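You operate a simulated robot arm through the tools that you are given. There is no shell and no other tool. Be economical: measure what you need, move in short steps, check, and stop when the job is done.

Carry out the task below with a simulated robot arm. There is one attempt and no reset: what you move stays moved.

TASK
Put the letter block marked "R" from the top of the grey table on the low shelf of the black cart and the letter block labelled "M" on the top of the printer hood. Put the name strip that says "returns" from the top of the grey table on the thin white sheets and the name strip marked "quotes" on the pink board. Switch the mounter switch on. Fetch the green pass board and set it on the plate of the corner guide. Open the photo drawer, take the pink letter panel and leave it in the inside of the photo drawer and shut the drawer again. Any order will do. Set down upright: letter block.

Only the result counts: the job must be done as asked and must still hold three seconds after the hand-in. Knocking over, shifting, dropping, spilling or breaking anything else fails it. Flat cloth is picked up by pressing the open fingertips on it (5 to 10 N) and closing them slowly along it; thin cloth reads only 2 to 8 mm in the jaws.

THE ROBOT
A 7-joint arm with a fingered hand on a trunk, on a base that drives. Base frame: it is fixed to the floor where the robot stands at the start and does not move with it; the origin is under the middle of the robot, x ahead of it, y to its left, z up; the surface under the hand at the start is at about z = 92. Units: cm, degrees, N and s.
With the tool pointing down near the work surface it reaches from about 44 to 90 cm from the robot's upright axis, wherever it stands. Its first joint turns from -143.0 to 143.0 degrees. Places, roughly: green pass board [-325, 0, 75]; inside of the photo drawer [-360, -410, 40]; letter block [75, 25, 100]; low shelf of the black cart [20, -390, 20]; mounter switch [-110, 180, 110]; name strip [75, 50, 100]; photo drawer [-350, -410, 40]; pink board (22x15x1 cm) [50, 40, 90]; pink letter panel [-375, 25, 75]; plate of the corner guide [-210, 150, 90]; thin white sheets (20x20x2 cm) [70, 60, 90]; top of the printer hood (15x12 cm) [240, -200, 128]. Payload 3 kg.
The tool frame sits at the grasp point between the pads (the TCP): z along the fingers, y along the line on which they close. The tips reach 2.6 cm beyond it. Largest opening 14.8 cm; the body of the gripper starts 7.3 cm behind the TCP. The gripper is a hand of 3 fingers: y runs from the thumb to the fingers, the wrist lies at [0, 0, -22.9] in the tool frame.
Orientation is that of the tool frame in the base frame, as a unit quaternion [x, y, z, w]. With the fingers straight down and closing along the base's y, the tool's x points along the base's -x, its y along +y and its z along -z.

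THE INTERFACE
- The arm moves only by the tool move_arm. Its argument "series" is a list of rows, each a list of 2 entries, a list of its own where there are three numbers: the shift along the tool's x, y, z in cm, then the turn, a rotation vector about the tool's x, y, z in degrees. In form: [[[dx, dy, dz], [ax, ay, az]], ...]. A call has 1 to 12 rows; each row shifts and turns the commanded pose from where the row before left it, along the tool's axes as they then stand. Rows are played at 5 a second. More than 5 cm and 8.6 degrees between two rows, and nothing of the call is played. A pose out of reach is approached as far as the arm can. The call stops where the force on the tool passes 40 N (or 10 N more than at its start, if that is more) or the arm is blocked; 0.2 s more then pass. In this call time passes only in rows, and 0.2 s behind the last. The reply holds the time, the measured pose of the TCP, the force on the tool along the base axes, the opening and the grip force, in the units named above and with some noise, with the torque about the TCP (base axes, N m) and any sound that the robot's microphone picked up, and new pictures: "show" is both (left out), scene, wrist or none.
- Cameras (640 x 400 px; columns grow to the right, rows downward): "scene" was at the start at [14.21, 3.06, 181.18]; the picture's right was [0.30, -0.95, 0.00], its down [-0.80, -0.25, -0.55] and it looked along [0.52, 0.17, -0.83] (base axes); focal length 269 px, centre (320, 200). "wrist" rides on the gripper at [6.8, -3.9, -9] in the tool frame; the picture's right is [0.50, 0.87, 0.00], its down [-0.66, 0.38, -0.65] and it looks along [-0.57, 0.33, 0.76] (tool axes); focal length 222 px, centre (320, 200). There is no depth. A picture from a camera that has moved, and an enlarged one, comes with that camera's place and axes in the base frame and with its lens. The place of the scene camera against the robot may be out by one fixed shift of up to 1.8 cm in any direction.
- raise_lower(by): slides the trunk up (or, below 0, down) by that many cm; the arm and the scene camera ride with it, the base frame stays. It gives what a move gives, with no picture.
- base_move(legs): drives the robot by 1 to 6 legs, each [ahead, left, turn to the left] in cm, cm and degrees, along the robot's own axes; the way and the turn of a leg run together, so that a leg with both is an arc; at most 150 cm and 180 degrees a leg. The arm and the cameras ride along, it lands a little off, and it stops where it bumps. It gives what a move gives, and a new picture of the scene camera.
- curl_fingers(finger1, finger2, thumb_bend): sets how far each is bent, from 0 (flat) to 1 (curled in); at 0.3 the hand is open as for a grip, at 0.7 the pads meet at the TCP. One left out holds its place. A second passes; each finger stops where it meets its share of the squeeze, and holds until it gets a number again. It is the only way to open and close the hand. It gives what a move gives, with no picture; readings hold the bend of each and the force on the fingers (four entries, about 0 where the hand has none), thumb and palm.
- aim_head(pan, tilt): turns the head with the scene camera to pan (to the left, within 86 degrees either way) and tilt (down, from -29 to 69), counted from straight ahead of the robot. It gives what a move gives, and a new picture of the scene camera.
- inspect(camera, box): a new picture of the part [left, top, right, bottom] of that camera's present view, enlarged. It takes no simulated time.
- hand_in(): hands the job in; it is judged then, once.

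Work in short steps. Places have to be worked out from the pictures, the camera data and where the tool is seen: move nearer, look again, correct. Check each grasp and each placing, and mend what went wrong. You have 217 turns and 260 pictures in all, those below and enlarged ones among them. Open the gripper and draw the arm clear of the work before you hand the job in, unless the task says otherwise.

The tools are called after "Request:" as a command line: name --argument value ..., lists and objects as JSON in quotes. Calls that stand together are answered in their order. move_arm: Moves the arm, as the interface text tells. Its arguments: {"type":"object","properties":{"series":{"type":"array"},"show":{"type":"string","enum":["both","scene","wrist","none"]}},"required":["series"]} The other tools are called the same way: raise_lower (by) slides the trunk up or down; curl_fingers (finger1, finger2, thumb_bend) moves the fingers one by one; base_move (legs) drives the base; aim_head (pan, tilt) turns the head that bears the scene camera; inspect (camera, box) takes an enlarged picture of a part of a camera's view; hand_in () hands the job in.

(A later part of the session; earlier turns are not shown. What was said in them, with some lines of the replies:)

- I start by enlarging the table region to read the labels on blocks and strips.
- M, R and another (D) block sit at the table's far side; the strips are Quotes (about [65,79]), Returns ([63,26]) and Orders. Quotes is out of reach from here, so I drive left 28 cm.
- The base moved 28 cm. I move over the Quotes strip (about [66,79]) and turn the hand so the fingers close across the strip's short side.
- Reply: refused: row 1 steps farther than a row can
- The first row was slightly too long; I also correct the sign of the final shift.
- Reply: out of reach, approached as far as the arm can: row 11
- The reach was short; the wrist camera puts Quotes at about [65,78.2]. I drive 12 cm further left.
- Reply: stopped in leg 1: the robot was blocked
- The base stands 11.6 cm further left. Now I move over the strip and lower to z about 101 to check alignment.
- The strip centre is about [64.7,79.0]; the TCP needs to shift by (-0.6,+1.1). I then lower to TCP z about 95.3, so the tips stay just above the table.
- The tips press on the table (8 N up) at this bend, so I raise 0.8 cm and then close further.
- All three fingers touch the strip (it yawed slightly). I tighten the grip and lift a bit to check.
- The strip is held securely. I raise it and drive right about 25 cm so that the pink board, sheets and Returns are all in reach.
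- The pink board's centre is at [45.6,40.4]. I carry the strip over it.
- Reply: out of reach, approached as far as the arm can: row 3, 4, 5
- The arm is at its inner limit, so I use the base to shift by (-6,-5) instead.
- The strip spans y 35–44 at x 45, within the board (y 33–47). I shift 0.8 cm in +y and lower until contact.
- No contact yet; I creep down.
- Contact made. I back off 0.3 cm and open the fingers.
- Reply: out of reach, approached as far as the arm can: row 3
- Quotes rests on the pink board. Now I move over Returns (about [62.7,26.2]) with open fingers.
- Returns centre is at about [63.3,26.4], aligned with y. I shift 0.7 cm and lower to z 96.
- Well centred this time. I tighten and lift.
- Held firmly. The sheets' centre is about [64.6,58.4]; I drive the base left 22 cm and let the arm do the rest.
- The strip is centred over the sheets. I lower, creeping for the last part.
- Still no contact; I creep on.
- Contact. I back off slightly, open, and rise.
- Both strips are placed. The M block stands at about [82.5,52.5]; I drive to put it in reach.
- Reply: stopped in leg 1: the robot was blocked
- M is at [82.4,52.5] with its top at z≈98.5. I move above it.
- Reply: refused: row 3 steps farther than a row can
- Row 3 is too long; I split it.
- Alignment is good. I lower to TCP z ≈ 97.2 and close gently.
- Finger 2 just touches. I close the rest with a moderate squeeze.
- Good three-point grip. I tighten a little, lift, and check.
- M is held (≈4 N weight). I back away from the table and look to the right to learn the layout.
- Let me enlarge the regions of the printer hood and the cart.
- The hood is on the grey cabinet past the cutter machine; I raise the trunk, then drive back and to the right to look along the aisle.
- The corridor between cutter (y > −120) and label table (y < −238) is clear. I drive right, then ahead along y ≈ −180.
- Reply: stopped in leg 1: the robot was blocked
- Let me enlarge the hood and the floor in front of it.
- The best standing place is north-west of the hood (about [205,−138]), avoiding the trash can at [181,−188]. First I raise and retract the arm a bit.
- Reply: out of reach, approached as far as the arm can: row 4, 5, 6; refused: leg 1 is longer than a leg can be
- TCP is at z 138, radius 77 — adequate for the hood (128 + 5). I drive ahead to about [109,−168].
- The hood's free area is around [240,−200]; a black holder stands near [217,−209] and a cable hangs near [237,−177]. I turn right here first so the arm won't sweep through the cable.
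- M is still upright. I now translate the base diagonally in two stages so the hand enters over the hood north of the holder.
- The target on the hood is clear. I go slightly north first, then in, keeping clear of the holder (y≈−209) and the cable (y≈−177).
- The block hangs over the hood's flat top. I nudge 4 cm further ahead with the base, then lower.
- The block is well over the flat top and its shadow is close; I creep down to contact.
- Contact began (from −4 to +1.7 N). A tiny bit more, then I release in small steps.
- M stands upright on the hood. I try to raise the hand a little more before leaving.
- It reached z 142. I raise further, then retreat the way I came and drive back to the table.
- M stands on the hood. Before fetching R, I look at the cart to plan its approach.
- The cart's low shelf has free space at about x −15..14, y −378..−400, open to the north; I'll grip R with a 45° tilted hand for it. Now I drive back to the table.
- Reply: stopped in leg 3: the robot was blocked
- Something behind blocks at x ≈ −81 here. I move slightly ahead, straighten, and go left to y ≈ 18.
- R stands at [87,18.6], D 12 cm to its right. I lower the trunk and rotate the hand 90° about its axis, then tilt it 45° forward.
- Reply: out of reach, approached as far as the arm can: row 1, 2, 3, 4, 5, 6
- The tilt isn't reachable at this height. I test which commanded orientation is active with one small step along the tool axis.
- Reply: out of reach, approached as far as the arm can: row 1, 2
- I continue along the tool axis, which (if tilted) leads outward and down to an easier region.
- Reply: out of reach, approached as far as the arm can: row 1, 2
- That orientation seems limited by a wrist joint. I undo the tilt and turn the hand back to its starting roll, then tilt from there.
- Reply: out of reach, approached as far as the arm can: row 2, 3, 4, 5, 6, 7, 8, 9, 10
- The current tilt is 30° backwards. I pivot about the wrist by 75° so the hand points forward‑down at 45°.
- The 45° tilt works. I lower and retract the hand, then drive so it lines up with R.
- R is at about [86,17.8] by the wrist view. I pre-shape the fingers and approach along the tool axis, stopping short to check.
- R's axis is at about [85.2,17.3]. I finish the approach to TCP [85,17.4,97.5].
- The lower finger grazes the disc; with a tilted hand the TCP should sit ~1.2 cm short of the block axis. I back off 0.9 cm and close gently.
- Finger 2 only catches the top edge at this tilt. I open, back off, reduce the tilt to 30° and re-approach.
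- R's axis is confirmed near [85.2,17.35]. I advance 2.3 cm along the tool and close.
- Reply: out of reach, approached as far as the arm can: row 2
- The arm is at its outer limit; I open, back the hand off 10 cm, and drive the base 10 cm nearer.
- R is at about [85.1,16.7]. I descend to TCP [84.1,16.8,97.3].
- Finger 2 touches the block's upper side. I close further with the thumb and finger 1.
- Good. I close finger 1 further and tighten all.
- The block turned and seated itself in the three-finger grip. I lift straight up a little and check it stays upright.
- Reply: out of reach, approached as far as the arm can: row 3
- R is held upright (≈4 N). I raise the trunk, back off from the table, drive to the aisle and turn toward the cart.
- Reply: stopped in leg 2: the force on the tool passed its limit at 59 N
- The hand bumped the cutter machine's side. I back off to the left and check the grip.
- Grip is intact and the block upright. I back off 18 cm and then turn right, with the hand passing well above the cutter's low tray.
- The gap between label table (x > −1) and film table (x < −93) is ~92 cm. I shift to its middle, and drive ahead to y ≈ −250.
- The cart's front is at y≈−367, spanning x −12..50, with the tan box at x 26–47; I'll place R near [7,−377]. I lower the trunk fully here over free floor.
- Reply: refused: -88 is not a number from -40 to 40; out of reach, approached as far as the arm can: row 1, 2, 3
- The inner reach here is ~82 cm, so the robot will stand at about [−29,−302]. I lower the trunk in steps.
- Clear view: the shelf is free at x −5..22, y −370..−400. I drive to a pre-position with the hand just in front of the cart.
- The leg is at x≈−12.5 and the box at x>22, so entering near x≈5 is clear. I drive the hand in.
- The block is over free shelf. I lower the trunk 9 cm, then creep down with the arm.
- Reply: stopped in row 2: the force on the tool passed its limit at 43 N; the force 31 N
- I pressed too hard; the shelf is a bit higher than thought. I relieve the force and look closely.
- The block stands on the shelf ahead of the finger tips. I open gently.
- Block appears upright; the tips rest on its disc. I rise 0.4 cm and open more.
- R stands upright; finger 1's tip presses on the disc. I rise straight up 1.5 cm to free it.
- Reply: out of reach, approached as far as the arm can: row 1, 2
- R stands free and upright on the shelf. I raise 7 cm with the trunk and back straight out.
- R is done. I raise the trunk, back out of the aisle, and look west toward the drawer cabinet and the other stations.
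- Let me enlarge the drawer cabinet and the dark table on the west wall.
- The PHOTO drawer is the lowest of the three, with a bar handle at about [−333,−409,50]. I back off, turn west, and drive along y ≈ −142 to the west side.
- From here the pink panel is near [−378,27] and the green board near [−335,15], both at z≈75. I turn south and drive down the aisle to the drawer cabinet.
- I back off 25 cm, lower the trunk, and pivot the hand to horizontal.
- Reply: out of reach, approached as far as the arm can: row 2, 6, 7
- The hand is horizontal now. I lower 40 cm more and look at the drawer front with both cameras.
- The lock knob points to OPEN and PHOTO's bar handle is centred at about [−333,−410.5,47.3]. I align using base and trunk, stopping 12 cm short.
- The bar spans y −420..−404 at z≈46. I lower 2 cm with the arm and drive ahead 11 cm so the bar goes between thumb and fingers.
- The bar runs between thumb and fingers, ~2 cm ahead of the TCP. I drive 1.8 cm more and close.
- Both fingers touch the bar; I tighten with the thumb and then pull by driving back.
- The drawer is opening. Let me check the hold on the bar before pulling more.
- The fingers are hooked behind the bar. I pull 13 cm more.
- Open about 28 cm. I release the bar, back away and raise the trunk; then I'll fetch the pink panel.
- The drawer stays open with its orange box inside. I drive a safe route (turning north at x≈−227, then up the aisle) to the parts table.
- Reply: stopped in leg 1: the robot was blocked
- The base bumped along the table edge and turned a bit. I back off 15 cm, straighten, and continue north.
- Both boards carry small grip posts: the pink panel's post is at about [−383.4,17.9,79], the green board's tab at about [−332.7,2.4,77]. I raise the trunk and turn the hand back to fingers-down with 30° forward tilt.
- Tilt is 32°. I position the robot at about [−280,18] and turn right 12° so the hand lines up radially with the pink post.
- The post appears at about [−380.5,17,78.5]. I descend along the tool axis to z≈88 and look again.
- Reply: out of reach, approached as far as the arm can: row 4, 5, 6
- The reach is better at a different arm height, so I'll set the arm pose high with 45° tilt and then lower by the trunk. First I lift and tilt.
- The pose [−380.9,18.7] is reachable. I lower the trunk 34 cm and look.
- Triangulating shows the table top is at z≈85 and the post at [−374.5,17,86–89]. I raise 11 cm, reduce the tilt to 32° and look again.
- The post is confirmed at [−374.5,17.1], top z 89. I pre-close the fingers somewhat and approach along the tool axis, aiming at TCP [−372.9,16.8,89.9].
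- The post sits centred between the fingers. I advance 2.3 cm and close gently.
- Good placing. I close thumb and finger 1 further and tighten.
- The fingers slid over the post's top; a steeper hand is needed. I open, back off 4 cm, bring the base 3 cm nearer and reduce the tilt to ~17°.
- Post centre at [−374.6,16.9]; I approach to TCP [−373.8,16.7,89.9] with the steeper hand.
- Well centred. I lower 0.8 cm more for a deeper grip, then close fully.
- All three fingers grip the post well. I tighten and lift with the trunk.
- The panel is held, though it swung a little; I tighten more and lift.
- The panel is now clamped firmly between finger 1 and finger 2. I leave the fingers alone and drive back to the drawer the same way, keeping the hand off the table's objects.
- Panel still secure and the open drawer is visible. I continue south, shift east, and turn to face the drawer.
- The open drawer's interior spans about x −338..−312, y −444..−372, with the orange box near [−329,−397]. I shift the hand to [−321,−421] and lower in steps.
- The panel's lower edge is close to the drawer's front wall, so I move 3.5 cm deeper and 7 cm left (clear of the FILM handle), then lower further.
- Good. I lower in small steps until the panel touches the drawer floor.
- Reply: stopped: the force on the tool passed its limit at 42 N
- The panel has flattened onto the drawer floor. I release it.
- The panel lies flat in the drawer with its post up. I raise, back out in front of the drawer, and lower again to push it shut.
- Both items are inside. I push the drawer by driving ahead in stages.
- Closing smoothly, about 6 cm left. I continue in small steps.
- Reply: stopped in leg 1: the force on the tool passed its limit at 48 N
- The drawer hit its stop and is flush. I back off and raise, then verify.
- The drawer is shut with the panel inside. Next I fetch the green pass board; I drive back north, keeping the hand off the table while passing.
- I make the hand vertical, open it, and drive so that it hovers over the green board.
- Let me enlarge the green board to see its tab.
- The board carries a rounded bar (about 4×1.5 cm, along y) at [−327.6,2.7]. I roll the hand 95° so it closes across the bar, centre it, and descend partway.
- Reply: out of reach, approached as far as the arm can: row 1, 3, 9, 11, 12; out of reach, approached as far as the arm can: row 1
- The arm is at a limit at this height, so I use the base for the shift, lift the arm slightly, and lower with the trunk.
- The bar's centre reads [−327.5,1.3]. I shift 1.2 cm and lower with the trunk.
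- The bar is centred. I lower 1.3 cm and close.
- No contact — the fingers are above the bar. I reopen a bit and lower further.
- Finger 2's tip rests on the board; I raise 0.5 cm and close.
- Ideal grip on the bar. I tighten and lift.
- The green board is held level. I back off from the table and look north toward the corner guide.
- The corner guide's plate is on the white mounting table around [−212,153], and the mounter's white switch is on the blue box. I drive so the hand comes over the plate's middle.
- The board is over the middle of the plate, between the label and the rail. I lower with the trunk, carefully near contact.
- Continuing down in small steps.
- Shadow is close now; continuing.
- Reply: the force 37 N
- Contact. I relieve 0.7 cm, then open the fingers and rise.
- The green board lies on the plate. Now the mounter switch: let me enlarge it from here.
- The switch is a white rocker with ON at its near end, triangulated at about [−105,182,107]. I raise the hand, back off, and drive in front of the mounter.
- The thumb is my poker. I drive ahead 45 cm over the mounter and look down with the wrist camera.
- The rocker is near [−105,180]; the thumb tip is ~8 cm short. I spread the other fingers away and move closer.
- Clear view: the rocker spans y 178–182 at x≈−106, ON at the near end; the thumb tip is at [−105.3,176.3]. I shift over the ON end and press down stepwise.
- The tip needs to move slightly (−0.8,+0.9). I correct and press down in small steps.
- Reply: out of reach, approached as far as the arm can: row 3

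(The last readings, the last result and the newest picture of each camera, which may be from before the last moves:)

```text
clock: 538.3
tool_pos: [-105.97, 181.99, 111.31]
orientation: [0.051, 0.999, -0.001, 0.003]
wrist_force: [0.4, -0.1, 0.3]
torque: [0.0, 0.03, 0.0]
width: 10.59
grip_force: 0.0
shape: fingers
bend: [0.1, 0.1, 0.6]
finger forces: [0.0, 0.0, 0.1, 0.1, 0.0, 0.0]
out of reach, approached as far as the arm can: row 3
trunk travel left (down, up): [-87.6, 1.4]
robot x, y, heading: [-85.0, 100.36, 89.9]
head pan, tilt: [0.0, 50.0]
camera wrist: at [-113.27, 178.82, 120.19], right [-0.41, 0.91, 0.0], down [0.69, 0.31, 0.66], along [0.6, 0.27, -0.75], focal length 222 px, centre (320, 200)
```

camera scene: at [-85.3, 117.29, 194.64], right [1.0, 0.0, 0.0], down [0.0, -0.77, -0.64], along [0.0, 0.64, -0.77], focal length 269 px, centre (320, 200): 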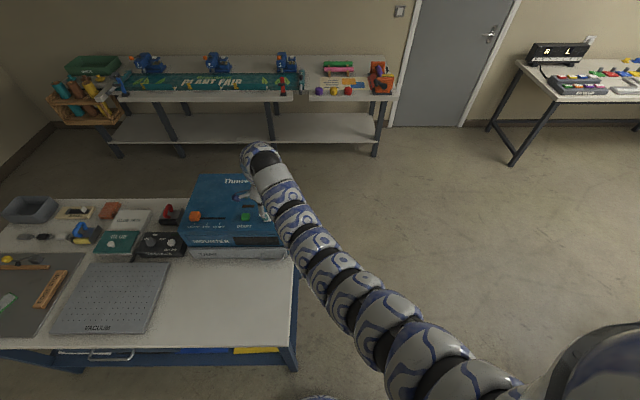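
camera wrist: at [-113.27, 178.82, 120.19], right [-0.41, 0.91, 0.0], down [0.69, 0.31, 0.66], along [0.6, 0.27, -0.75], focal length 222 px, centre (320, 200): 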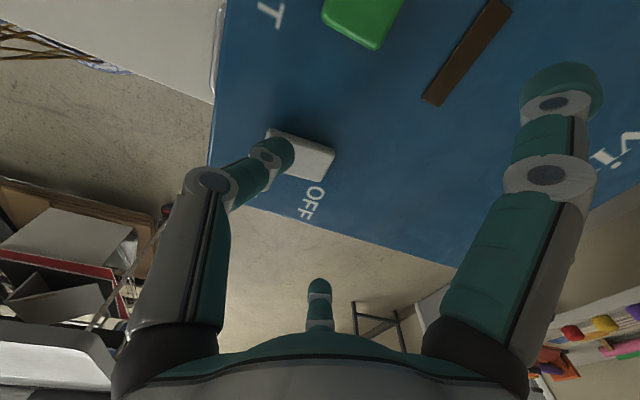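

The thumb is over the ON end. The arm is at its limit, so I press with the trunk.

Request:
raise_lower --by -1.2

Request:
raise_lower --by -0.8

Request:
inspect --camera "wrist" --box '[160, 50, 440, 250]'

```text
clock: 538.9
tool_pos: [-105.98, 181.8, 110.4]
orientation: [0.052, 0.999, 0.0, 0.003]
wrist_force: [2.7, -1.4, 12.1]
torque: [-0.43, 0.02, 0.09]
width: 10.57
grip_force: 6.1
shape: fingers
bend: [0.1, 0.1, 0.6]
finger forces: [0.0, 0.0, 0.0, 0.0, 12.1, 0.0]
trunk travel left (down, up): [-86.4, 2.6]
robot x, y, heading: [-84.87, 100.31, 89.8]
head pan, tilt: [0.0, 50.0]
```

```text
clock: 539.4
tool_pos: [-106.08, 182.11, 110.19]
orientation: [0.051, 0.999, 0.002, 0.002]
wrist_force: [4.7, -5.5, 29.6]
torque: [-1.13, 0.04, 0.16]
width: 10.7
grip_force: 15.4
shape: fingers
bend: [0.1, 0.1, 0.6]
finger forces: [0.1, 0.0, 0.0, 0.0, 30.9, 0.1]
trunk travel left (down, up): [-85.9, 3.1]
robot x, y, heading: [-85.21, 100.48, 89.8]
head pan, tilt: [0.0, 50.0]
stopped: the force on the tool passed its limit at 44 N (the readings are from after the stop); the commanded pose is now the measured one
```

```text
2.00 times, centred on (300, 150) of wrist
camera zoom: at [-113.25, 178.92, 119.12], right [-0.41, 0.91, 0.0], down [0.69, 0.31, 0.66], along [0.6, 0.27, -0.75], focal length 444 px, centre (360, 300)
```

zoom: 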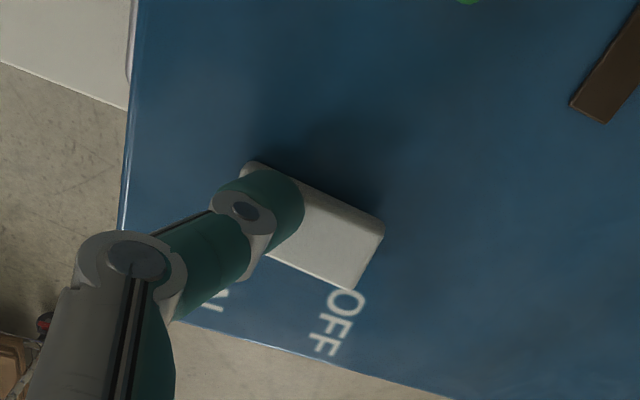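

Pressed with up to 44 N. I lift and check the rocker's tilt.

Request:
raise_lower --by 3

Request:
base_move --legs '[[-6, 0, 0]]'

Request:
inspect --camera "wrist" --box '[260, 70, 420, 190]'

Request:
inspect --camera "scene" --box '[180, 160, 340, 270]'

```text
clock: 540.1
tool_pos: [-106.2, 182.16, 112.75]
orientation: [0.051, 0.999, 0.0, 0.003]
wrist_force: [-1.0, 0.8, -0.8]
torque: [-0.02, 0.02, -0.01]
width: 10.57
grip_force: 0.1
shape: fingers
bend: [0.1, 0.1, 0.6]
finger forces: [0.0, 0.0, 0.0, 0.0, 0.0, 0.0]
trunk travel left (down, up): [-88.9, 0.1]
robot x, y, heading: [-84.9, 100.33, 90.1]
head pan, tilt: [0.0, 50.0]
```

```text
clock: 541.1
tool_pos: [-106.29, 175.84, 112.99]
orientation: [0.051, 0.999, 0.001, 0.002]
wrist_force: [-0.6, 0.0, 0.6]
torque: [0.07, 0.04, -0.02]
width: 10.56
grip_force: 0.0
shape: fingers
bend: [0.1, 0.1, 0.6]
finger forces: [0.1, 0.0, 0.1, 0.0, 0.0, 0.0]
trunk travel left (down, up): [-88.9, 0.1]
robot x, y, heading: [-85.03, 94.43, 89.8]
head pan, tilt: [0.0, 50.0]
camera scene: at [-85.38, 110.7, 195.94], right [1.0, 0.0, 0.0], down [0.0, -0.77, -0.64], along [0.0, 0.64, -0.77], focal length 269 px, centre (320, 200)
```

scene: 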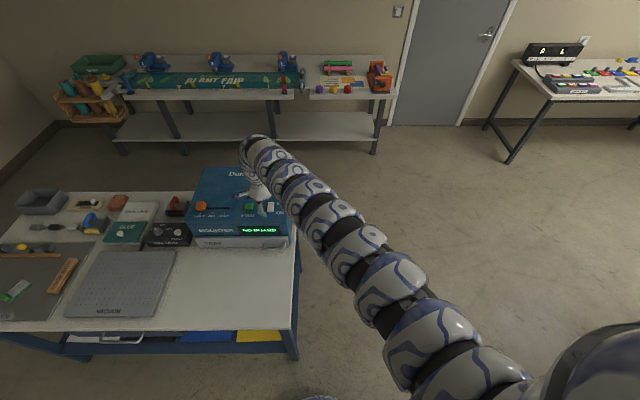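

```text
3.33 times, centred on (340, 130) of wrist
camera zoom: at [-113.39, 172.7, 121.85], right [-0.41, 0.91, 0.0], down [0.69, 0.31, 0.66], along [0.6, 0.27, -0.75], focal length 740 px, centre (253, 433)
```

zoom: 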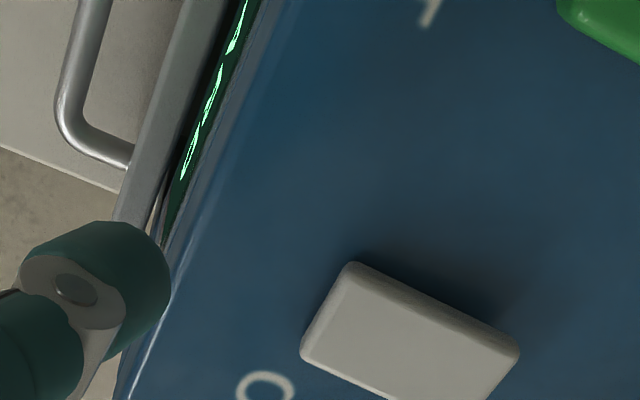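

```text
3.64 times, centred on (260, 215) of scene
camera zoom: at [-85.38, 110.7, 195.94], right [1.0, 0.0, 0.0], down [0.0, -0.77, -0.64], along [0.0, 0.64, -0.77], focal length 980 px, centre (538, 146)
```

zoom: 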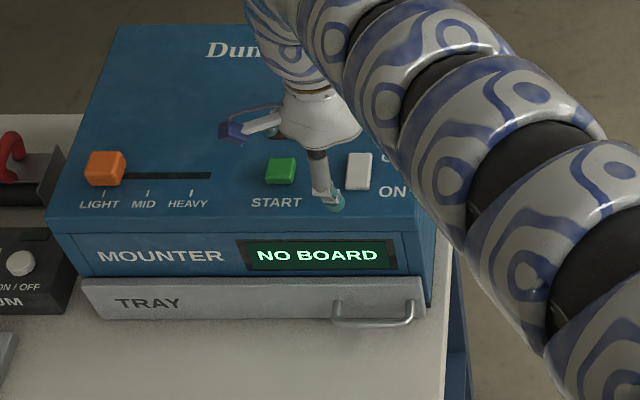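

The mounter's display lights up ("NO BOARD"): the switch is on. I open the hand, draw back clear, and take a last look at the table.

Request:
curl_fingers --finger1 0.3 --finger2 0.3 --thumb_bend 0.3

Request:
base_move --legs '[[-45, 0, 0]]'

Request:
aim_head --pan -80 --tilt 30

Request:
inspect --camera "scene" --box '[200, 120, 500, 310]'

```text
clock: 542.1
tool_pos: [-106.15, 176.12, 112.87]
orientation: [0.051, 0.999, 0.001, 0.002]
wrist_force: [-0.8, -0.2, -0.7]
torque: [0.03, 0.0, 0.01]
width: 12.72
grip_force: 0.1
shape: fingers
bend: [0.3, 0.3, 0.3]
finger forces: [0.0, 0.0, 0.0, 0.1, 0.0, 0.0]
trunk travel left (down, up): [-88.9, 0.1]
robot x, y, heading: [-84.83, 94.33, 90.1]
head pan, tilt: [0.0, 50.0]
```

```text
clock: 544.8
tool_pos: [-106.42, 131.11, 112.92]
orientation: [0.051, 0.999, 0.001, 0.003]
wrist_force: [0.8, -0.3, 0.5]
torque: [0.04, 0.0, -0.02]
width: 12.69
grip_force: 0.1
shape: fingers
bend: [0.3, 0.3, 0.3]
finger forces: [0.1, 0.1, 0.0, 0.0, 0.0, 0.0]
trunk travel left (down, up): [-88.9, 0.1]
robot x, y, heading: [-85.09, 49.32, 89.8]
head pan, tilt: [0.0, 50.0]
camera scene: at [-85.51, 66.02, 195.92], right [1.0, 0.0, 0.0], down [0.0, -0.77, -0.64], along [0.0, 0.64, -0.77], focal length 269 px, centre (320, 200)
```

scene: 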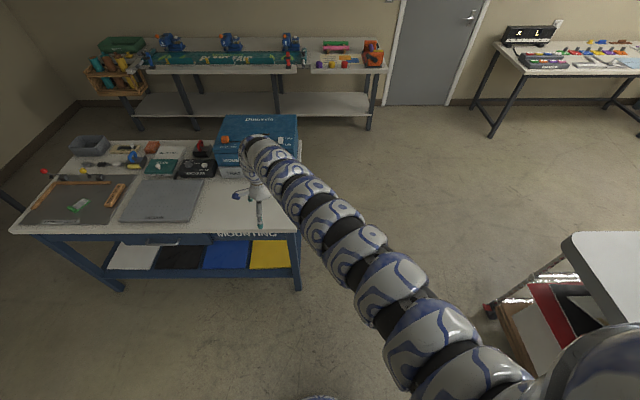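

```text
clock: 546.3
tool_pos: [-106.41, 131.23, 112.91]
orientation: [0.051, 0.999, 0.001, 0.003]
wrist_force: [-0.7, -0.8, 0.0]
torque: [0.03, 0.05, 0.01]
width: 12.72
grip_force: 0.1
shape: fingers
bend: [0.3, 0.3, 0.3]
finger forces: [0.0, 0.1, 0.0, 0.0, 0.0, 0.0]
trunk travel left (down, up): [-88.9, 0.1]
robot x, y, heading: [-85.14, 49.43, 89.8]
head pan, tilt: [-80.0, 30.0]
camera scene: at [-76.62, 59.99, 198.87], right [0.17, -0.99, 0.0], down [-0.49, -0.09, -0.87], along [0.85, 0.15, -0.5], focal length 269 px, centre (320, 200)
```

scene: 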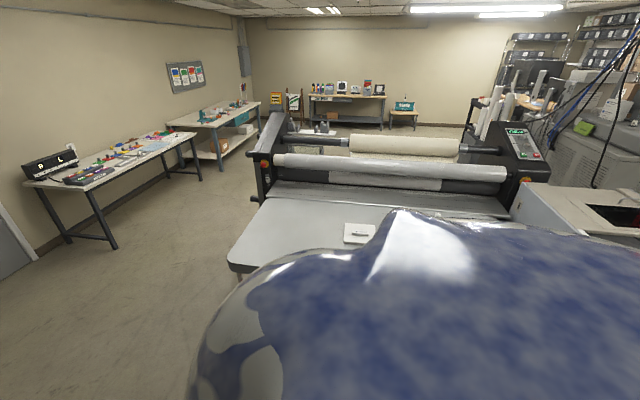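

```text
2.11 times, centred on (350, 215) of scene
camera zoom: at [-76.62, 59.99, 198.87], right [0.17, -0.99, 0.0], down [-0.49, -0.09, -0.87], along [0.85, 0.15, -0.5], focal length 567 px, centre (257, 168)
```

zoom: 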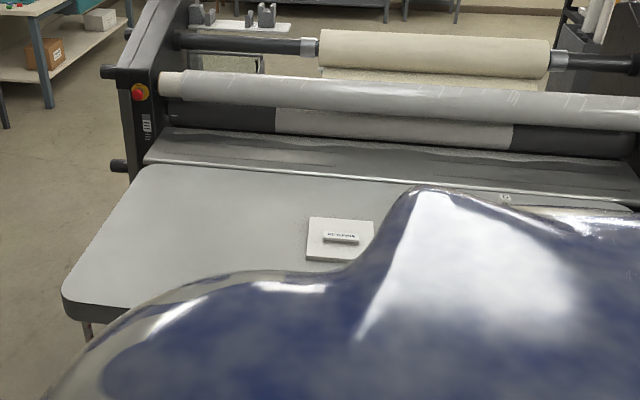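

Everything is in place and the arm is clear of the work with an open hand. I hand the job in.

Request:
hand_in

```text
The job is handed in.
```

The job is handed in and every item was placed as asked; one unplanned contact may count against it. While I carried block R, the hand bumped the side of the cutter machine (59 N). The base also nudged the edge of the parts table once. I saw nothing shift either time.

- **Blocks:** R stands upright on the low shelf of the black cart. M stands upright on the printer hood.
- **Name strips:** "returns" lies on the white sheets and "quotes" on the pink board.
- **Mounter switch:** it is on, and the mounter's display lit up.
- **Green pass board:** it lies on the plate of the corner guide.
- **Photo drawer:** the pink letter panel lies flat inside, and the drawer is shut.
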